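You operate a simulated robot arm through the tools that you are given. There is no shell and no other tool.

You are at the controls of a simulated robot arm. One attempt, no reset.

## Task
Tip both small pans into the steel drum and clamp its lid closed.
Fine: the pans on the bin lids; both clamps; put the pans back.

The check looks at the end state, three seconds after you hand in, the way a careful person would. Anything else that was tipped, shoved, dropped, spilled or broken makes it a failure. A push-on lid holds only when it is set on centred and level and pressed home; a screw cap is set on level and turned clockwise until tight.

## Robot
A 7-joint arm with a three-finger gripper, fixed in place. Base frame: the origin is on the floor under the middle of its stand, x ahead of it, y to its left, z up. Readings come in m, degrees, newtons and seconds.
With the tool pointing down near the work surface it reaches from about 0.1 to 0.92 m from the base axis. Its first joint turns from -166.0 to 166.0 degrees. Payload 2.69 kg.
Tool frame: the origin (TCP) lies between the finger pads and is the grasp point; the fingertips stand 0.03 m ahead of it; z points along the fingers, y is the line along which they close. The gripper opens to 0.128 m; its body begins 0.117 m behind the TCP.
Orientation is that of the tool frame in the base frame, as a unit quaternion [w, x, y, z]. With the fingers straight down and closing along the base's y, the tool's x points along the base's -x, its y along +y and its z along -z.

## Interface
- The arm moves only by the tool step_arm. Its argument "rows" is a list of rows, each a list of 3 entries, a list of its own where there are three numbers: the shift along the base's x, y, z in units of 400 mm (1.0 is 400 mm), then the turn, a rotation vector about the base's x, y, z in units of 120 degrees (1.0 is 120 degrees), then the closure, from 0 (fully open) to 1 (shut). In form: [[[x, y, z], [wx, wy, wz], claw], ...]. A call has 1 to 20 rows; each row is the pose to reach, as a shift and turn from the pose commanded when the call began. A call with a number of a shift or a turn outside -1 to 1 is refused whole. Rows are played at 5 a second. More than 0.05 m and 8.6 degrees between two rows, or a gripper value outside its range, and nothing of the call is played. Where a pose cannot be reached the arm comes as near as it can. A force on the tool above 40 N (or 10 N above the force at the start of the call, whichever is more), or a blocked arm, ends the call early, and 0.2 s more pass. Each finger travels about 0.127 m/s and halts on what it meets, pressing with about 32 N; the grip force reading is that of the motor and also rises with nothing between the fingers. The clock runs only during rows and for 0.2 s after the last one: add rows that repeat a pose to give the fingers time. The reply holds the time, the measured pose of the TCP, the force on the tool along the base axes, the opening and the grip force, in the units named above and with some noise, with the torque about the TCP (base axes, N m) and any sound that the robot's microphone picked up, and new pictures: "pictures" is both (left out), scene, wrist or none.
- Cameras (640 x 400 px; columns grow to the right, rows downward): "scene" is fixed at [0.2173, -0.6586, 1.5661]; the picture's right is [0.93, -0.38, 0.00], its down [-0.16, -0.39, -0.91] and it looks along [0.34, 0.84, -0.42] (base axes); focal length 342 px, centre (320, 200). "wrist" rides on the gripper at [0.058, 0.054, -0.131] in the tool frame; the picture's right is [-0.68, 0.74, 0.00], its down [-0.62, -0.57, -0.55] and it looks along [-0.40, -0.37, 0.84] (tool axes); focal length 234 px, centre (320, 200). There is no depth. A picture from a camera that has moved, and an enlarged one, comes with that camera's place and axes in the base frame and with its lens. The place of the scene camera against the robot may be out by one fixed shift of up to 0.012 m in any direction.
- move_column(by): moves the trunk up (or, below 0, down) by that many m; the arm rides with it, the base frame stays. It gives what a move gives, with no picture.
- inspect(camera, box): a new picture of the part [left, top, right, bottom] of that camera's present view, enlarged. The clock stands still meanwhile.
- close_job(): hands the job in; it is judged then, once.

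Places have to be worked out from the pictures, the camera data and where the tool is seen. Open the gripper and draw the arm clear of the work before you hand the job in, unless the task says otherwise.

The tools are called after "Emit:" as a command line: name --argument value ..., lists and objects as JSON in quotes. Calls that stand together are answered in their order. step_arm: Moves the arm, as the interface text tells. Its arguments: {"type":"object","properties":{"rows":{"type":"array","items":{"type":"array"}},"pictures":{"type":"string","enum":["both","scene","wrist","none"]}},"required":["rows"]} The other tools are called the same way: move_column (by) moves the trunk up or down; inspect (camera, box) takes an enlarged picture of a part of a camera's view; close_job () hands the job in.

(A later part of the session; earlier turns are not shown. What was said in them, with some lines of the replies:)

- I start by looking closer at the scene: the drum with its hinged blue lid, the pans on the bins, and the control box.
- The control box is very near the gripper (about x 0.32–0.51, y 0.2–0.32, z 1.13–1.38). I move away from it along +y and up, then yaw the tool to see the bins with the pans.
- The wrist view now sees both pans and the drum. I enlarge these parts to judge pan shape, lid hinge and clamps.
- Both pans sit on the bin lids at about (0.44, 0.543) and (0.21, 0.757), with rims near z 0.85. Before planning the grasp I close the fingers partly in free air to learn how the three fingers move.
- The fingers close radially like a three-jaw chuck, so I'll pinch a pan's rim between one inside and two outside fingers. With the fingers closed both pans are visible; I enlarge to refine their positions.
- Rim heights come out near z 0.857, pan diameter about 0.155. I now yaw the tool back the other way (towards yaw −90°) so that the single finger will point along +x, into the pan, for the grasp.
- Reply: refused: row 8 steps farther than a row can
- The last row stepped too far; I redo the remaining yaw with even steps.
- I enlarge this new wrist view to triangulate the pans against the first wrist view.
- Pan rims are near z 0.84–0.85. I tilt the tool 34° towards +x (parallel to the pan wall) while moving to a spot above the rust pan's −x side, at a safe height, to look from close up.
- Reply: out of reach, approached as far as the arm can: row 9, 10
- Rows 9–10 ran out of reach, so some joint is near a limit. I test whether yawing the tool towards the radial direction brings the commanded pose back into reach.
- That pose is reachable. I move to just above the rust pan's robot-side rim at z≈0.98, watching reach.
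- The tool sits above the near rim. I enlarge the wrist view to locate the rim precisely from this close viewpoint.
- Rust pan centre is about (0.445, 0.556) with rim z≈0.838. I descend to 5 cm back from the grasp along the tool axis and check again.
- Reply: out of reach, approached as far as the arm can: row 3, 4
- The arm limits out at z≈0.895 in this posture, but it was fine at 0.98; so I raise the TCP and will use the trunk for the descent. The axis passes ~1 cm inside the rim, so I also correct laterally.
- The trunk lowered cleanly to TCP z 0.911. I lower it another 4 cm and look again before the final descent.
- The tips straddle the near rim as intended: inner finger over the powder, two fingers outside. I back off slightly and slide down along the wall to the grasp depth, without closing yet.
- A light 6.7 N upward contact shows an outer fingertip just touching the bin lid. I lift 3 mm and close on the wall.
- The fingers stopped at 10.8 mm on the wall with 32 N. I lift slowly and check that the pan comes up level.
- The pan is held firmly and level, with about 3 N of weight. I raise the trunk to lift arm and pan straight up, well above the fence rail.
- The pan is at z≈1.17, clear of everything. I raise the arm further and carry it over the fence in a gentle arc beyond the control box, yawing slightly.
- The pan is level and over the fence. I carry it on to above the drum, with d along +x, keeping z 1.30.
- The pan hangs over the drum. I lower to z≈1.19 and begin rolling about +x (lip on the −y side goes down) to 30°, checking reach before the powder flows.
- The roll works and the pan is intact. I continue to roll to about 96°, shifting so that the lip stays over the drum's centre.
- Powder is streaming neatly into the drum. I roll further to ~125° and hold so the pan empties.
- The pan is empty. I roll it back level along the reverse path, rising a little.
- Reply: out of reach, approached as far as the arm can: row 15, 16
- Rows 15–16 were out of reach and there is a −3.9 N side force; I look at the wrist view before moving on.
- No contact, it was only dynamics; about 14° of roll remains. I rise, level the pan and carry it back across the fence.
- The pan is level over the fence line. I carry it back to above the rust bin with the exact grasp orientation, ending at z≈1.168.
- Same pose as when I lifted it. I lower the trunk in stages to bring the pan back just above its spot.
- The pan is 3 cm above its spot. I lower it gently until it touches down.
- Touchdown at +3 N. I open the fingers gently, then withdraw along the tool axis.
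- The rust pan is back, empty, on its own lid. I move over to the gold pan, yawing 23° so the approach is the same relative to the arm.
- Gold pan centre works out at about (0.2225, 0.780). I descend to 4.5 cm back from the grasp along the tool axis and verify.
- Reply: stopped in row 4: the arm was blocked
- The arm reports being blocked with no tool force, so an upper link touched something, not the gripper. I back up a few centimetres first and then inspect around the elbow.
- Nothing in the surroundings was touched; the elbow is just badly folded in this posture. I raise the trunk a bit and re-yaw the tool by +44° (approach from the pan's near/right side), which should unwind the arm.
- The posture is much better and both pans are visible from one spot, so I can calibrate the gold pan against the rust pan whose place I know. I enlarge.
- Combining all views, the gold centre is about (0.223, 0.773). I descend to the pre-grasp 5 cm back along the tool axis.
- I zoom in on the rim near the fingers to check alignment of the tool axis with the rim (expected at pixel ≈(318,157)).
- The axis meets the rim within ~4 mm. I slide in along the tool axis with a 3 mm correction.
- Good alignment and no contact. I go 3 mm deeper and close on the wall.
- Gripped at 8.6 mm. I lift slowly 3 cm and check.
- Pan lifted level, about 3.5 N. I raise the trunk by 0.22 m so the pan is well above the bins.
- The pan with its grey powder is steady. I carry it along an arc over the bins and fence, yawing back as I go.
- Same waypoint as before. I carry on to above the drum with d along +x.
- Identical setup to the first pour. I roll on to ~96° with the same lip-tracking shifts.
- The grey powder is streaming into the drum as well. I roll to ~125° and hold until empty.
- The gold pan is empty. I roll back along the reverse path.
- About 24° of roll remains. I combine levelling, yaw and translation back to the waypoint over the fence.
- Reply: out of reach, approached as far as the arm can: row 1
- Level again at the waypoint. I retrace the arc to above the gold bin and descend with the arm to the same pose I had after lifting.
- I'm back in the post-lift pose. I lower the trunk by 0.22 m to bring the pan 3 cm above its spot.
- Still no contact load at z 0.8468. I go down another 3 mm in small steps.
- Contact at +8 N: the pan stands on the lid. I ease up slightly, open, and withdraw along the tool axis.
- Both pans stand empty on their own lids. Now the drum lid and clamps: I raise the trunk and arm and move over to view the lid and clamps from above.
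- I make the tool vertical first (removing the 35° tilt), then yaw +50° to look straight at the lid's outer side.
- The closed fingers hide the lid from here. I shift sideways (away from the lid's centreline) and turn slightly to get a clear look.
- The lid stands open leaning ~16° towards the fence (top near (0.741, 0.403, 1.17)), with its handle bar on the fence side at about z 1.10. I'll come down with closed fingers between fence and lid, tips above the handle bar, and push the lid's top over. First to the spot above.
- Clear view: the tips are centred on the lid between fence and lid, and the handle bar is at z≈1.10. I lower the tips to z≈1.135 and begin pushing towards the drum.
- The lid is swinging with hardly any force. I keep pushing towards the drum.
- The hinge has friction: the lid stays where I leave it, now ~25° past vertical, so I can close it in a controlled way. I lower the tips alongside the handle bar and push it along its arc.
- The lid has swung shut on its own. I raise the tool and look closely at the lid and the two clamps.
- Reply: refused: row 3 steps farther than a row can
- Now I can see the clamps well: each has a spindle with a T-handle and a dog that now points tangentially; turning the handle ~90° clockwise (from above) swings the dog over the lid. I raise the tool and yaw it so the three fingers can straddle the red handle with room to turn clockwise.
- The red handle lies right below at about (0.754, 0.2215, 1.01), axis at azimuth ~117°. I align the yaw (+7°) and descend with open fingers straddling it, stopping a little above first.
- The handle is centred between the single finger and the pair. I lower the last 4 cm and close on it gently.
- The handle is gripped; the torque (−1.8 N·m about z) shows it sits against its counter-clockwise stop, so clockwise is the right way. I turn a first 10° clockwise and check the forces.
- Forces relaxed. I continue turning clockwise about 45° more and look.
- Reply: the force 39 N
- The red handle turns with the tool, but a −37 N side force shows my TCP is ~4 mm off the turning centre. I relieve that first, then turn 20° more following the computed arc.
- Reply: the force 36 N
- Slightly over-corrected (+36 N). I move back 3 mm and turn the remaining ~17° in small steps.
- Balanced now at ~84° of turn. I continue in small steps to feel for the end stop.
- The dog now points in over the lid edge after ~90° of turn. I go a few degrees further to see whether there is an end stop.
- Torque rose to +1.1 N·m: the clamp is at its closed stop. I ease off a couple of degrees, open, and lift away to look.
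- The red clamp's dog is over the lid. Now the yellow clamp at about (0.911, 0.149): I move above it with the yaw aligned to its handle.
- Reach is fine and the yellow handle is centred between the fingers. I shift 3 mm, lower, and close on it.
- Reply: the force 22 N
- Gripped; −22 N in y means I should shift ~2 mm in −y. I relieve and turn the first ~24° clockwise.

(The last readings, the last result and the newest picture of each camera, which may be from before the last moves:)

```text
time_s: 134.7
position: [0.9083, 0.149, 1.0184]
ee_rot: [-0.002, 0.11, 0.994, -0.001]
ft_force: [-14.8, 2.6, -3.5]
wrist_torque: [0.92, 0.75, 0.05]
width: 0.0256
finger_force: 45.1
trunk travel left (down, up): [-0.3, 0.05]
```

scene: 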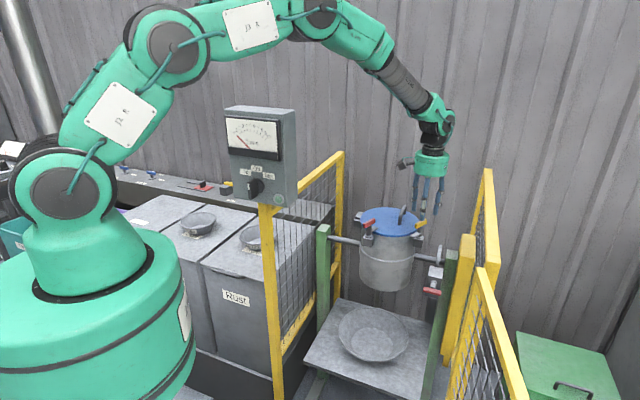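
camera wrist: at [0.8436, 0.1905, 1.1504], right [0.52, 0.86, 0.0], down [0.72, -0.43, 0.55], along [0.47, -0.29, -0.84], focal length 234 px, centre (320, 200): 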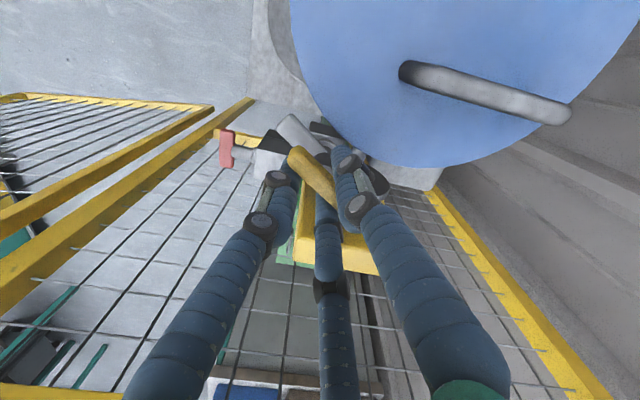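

Turning freely (torque ~0). I shift 1.5 mm in −x and turn another 24°.

Emit:
step_arm --rows '[[[-0.003, 0, 0], [0, 0, -0.03], 1.0], [[-0.004, 0, 0], [0, 0, -0.07], 1.0], [[-0.004, 0, 0], [0, 0, -0.11], 1.0], [[-0.004, 0, 0], [0, 0, -0.15], 1.0], [[-0.004, 0, 0], [0, 0, -0.2], 1.0], [[-0.004, 0, 0], [0, 0, -0.2], 1.0]]' --pictures "none"

Emit:
inspect --camera "scene" --box '[345, 180, 445, 265]'

```text
time_s: 136.1
position: [0.9073, 0.1502, 1.0196]
ee_rot: [-0.002, 0.314, 0.949, 0.0]
ft_force: [-8.2, 13.6, -4.5]
wrist_torque: [0.62, -0.34, 0.05]
width: 0.0257
finger_force: 44.6
trunk travel left (down, up): [-0.3, 0.05]
```

```text
4.71 times, centred on (395, 222) of scene
camera zoom: at [0.2173, -0.6586, 1.5661], right [0.93, -0.38, 0.0], down [-0.16, -0.39, -0.91], along [0.34, 0.84, -0.42], focal length 1609 px, centre (-33, 94)
```

zoom: 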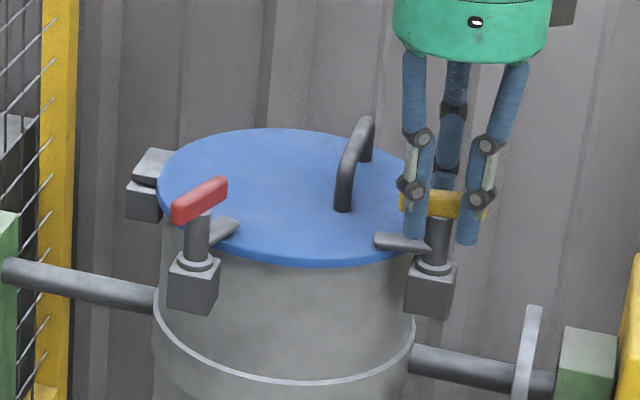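

The yellow dog has turned halfway and is sweeping over the lid. I continue another ~28° with small centring shifts.

Emit:
step_arm --rows '[[[-0.002, 0.002, 0], [0, 0, -0.03], 1.0], [[-0.002, 0.003, 0], [0, 0, -0.07], 1.0], [[-0.002, 0.003, 0], [0, 0, -0.11], 1.0], [[-0.002, 0.004, 0], [0, 0, -0.15], 1.0], [[-0.002, 0.004, 0], [0, 0, -0.19], 1.0], [[-0.002, 0.004, 0], [0, 0, -0.23], 1.0], [[-0.002, 0.004, 0], [0, 0, -0.23], 1.0]]' --pictures "none"

```text
time_s: 137.7
position: [0.9063, 0.1514, 1.019]
ee_rot: [-0.003, 0.531, 0.847, 0.0]
ft_force: [-6.6, 7.9, -2.8]
wrist_torque: [0.02, -0.62, -0.01]
width: 0.0253
finger_force: 45.3
trunk travel left (down, up): [-0.3, 0.05]
```

About 79° turned with no resistance. I continue in smaller steps to the end stop.

Emit:
step_arm --rows '[[[-0.001, 0.001, 0], [0, 0, -0.025], 1.0], [[-0.001, 0.001, 0], [0, 0, -0.05], 1.0], [[-0.001, 0.001, 0], [0, 0, -0.075], 1.0], [[-0.001, 0.001, 0], [0, 0, -0.1], 1.0], [[-0.001, 0.001, 0], [0, 0, -0.1], 1.0]]' --pictures "none"

```text
time_s: 138.9
position: [0.9055, 0.1509, 1.0192]
ee_rot: [-0.003, 0.616, 0.788, -0.001]
ft_force: [-15.3, 0.9, 1.6]
wrist_torque: [-0.5, -0.46, 0.98]
width: 0.026
finger_force: 45.2
trunk travel left (down, up): [-0.3, 0.05]
```

Torque +1.0 N·m: yellow is at its closed stop too. I ease off slightly, open, and lift clear.

Emit:
step_arm --rows '[[[-0.002, 0, 0], [0, 0, 0.015], 1.0], [[-0.002, 0, 0], [0, 0, 0.015], 0.8], [[-0.002, 0, 0], [0, 0, 0.015], 0.65], [[-0.002, 0, 0], [0, 0, 0.015], 0.5], [[-0.002, 0, 0], [0, 0, 0.015], 0.5], [[-0.002, 0, 0.06], [0, 0, 0.015], 0.5], [[-0.002, 0, 0.15], [0, 0, 0.015], 0.5], [[-0.002, 0, 0.25], [0, 0, 0.015], 0.5], [[-0.05, 0.03, 0.35], [0, 0, 0.015], 0.5]]'

Emit:
inspect --camera "scene" --box '[345, 180, 445, 265]'

Emit:
inspect --camera "wrist" --box '[100, 50, 460, 280]'

```text
time_s: 140.9
position: [0.886, 0.1626, 1.1604]
ee_rot: [-0.003, 0.603, 0.797, 0.0]
ft_force: [-0.6, 0.2, -1.0]
wrist_torque: [0.01, 0.0, 0.0]
width: 0.064
finger_force: 0.0
trunk travel left (down, up): [-0.3, 0.05]
camera wrist: at [0.9249, 0.2338, 1.2917], right [0.89, -0.45, 0.0], down [-0.38, -0.75, 0.55], along [-0.25, -0.49, -0.84], focal length 234 px, centre (320, 200)
```

scene: 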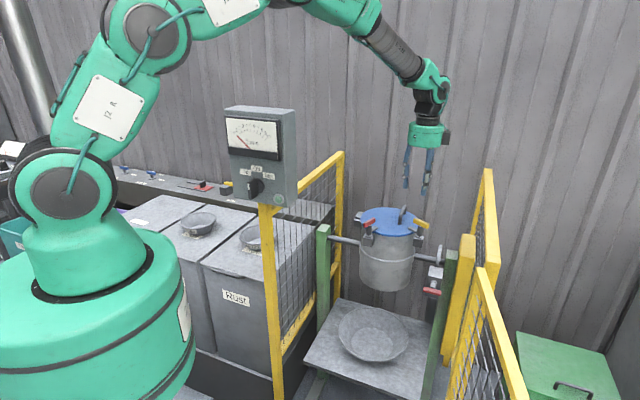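
wrist: 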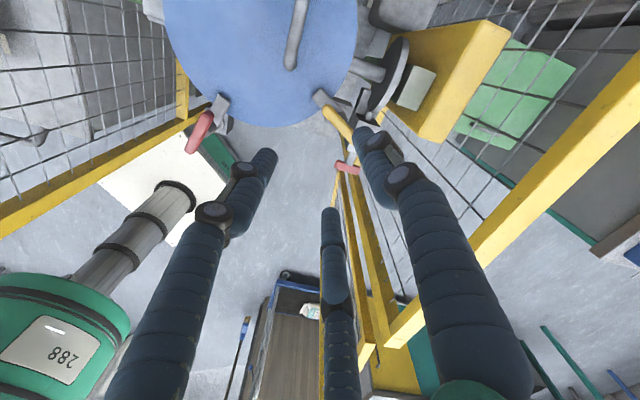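

```text
4.71 times, centred on (395, 222) of scene
camera zoom: at [0.2173, -0.6586, 1.5661], right [0.93, -0.38, 0.0], down [-0.16, -0.39, -0.91], along [0.34, 0.84, -0.42], focal length 1609 px, centre (-33, 94)
```

zoom: 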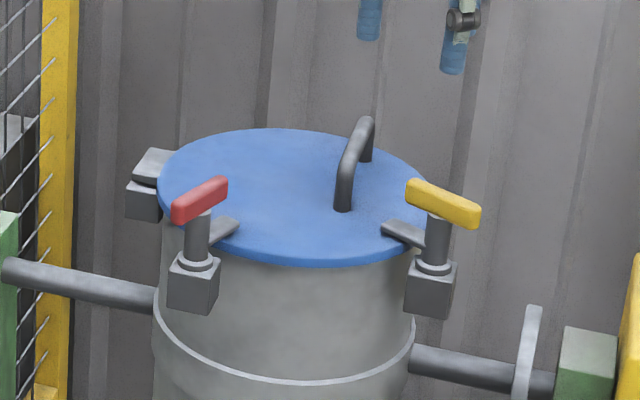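

```text
1.74 times, centred on (280, 165) of wrist
camera zoom: at [0.9249, 0.2338, 1.2917], right [0.89, -0.45, 0.0], down [-0.38, -0.75, 0.55], along [-0.25, -0.49, -0.84], focal length 407 px, centre (390, 261)
```

zoom: 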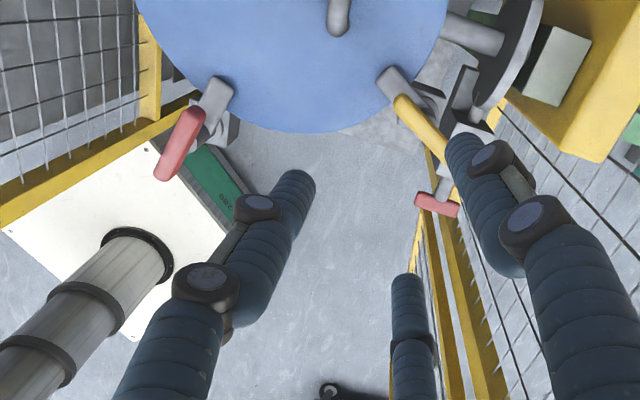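

Both dogs now sit over the closed lid. I check the whole scene for anything disturbed: tray and big pan under the drum, control box, bins and pans.

Emit:
inspect --camera "scene" --box '[300, 270, 460, 400]'

Emit:
inspect --camera "scene" --box '[140, 170, 300, 270]'

Emit:
inspect --camera "scene" --box '[340, 190, 470, 310]'

```text
3.08 times, centred on (380, 335) of scene
camera zoom: at [0.2173, -0.6586, 1.5661], right [0.93, -0.38, 0.0], down [-0.16, -0.39, -0.91], along [0.34, 0.84, -0.42], focal length 1052 px, centre (135, -215)
```

zoom: 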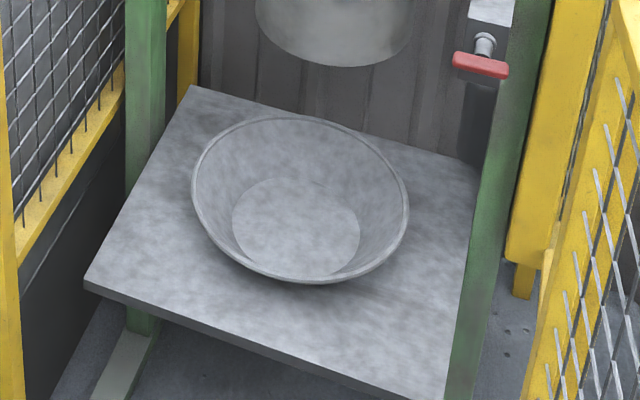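

```text
4.00 times, centred on (220, 220) of scene
camera zoom: at [0.2173, -0.6586, 1.5661], right [0.93, -0.38, 0.0], down [-0.16, -0.39, -0.91], along [0.34, 0.84, -0.42], focal length 1368 px, centre (720, 120)
```

zoom: 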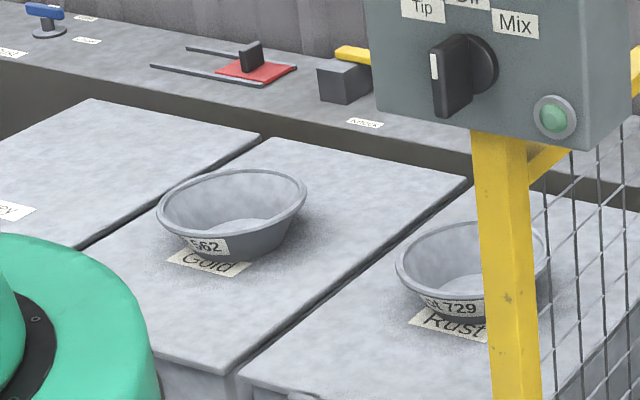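

```text
3.33 times, centred on (405, 250) of scene
camera zoom: at [0.2173, -0.6586, 1.5661], right [0.93, -0.38, 0.0], down [-0.16, -0.39, -0.91], along [0.34, 0.84, -0.42], focal length 1140 px, centre (37, 33)
```

zoom: 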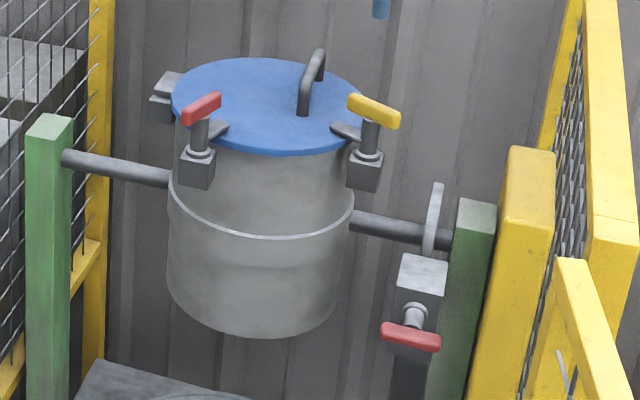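

Everything else is untouched. I take a last close look at the two dogs on the lid edge.

Emit:
inspect --camera "scene" --box '[355, 205, 395, 245]'

Emit:
inspect --camera "scene" --box '[400, 205, 440, 245]'

```text
10.00 times, centred on (375, 225) of scene
camera zoom: at [0.2173, -0.6586, 1.5661], right [0.93, -0.38, 0.0], down [-0.16, -0.39, -0.91], along [0.34, 0.84, -0.42], focal length 3419 px, centre (-230, -50)
```

zoom: 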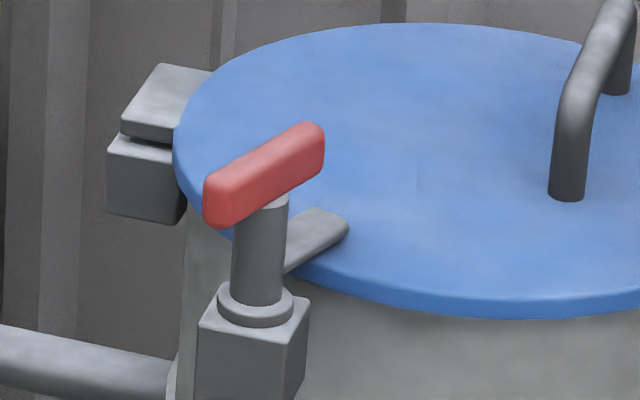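

```text
10.00 times, centred on (420, 225) of scene
camera zoom: at [0.2173, -0.6586, 1.5661], right [0.93, -0.38, 0.0], down [-0.16, -0.39, -0.91], along [0.34, 0.84, -0.42], focal length 3419 px, centre (-680, -50)
```

zoom: 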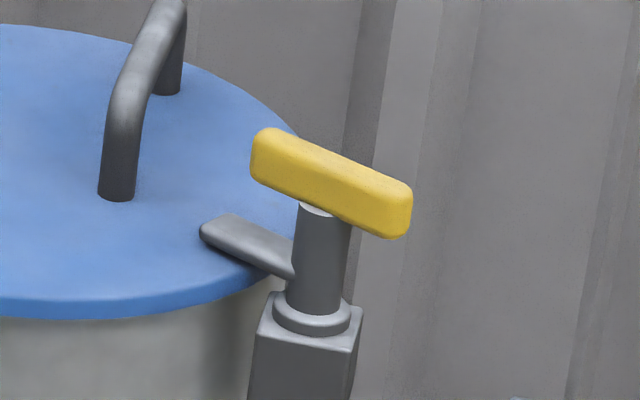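

Both dogs grip the lid edge. I open the gripper fully and draw the arm up and back clear of the work.

Emit:
step_arm --rows '[[[0, 0, 0.1], [0, 0, 0], 0.4], [[-0.02, 0, 0.2], [0, 0, 0], 0.2], [[-0.08, -0.01, 0.3], [0, 0, 0], 0.0], [[-0.16, -0.03, 0.36], [0, 0, 0], 0.0], [[-0.25, -0.05, 0.4], [0, 0, 0], 0.0], [[-0.34, -0.07, 0.4], [0, 0, 0], 0.0], [[-0.43, -0.09, 0.4], [0, 0, 0], 0.0], [[-0.5, -0.1, 0.4], [0, 0, 0], 0.0], [[-0.5, -0.1, 0.4], [0, 0, 0], 0.0]]'

Emit:
inspect --camera "scene" --box '[345, 180, 445, 265]'

```text
time_s: 142.9
position: [0.6852, 0.1226, 1.3191]
ee_rot: [-0.001, 0.604, 0.797, 0.0]
ft_force: [-0.4, -0.6, -0.2]
wrist_torque: [-0.01, -0.06, -0.02]
width: 0.128
finger_force: 0.1
trunk travel left (down, up): [-0.3, 0.05]
camera wrist: at [0.7239, 0.1933, 1.4502], right [0.89, -0.45, 0.0], down [-0.38, -0.75, 0.55], along [-0.25, -0.49, -0.84], focal length 234 px, centre (320, 200)
```

scene: 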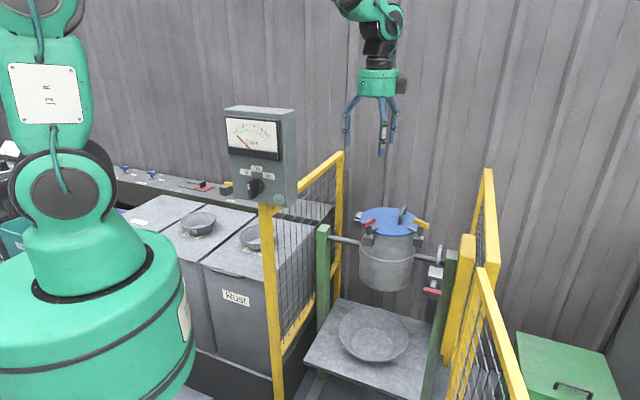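
wrist: 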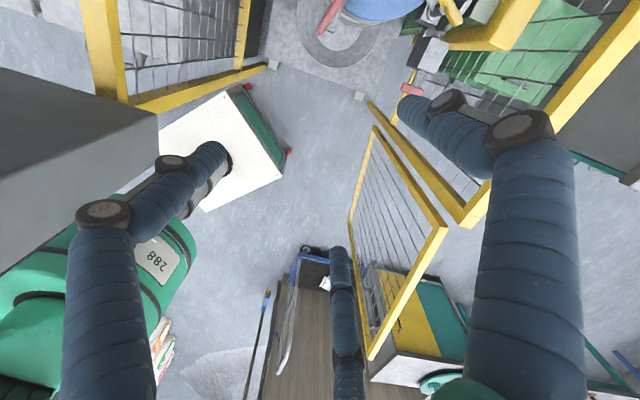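

```text
4.71 times, centred on (395, 222) of scene
camera zoom: at [0.2173, -0.6586, 1.5661], right [0.93, -0.38, 0.0], down [-0.16, -0.39, -0.91], along [0.34, 0.84, -0.42], focal length 1609 px, centre (-33, 94)
```

zoom: 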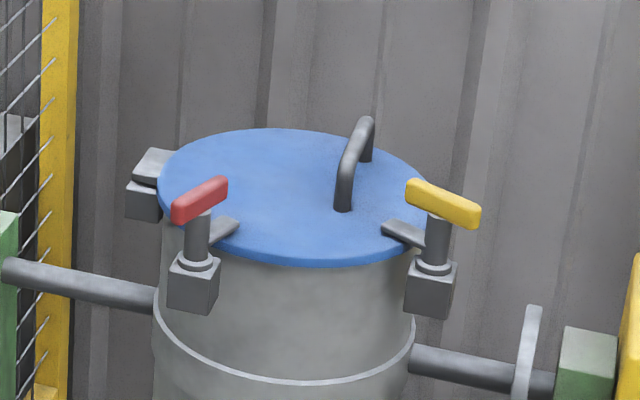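

The pans are empty and back on their own bin lids. The drum holds both powders, its lid is shut with both clamps turned to their stops, and the arm is clear with the gripper open. I hand the job in.

Emit:
close_job

```text
The job is handed in.
```

I tipped both small pans into the steel drum, closed its lid and clamped it, and then handed the job in. No result from the check has come back to me.

- **Pans:** Both looked empty after pouring. Each is back on its own lid, rust on the Rust bin and gold on the Gold bin. I saw no spilled powder on the tray or around the drum.
- **Lid and clamps:** The lid is shut and looks level. I turned the red and yellow handles clockwise about 90° each until they hit their stops, so both clamps hold the lid edge. I did not press down on the lid separately before clamping.
- **Drum lid closing:** I pushed the lid over by its handle, and it swung the last part shut on its own without any visible harm.
- **Blocked arm:** Once, reaching for the gold pan, the arm was blocked by its own folded posture. I backed off and approached from another side. I saw nothing in the surroundings touched.

The control box, the large pan under the drum and the fences look as they did at the start. The arm is clear of the work with the gripper open.
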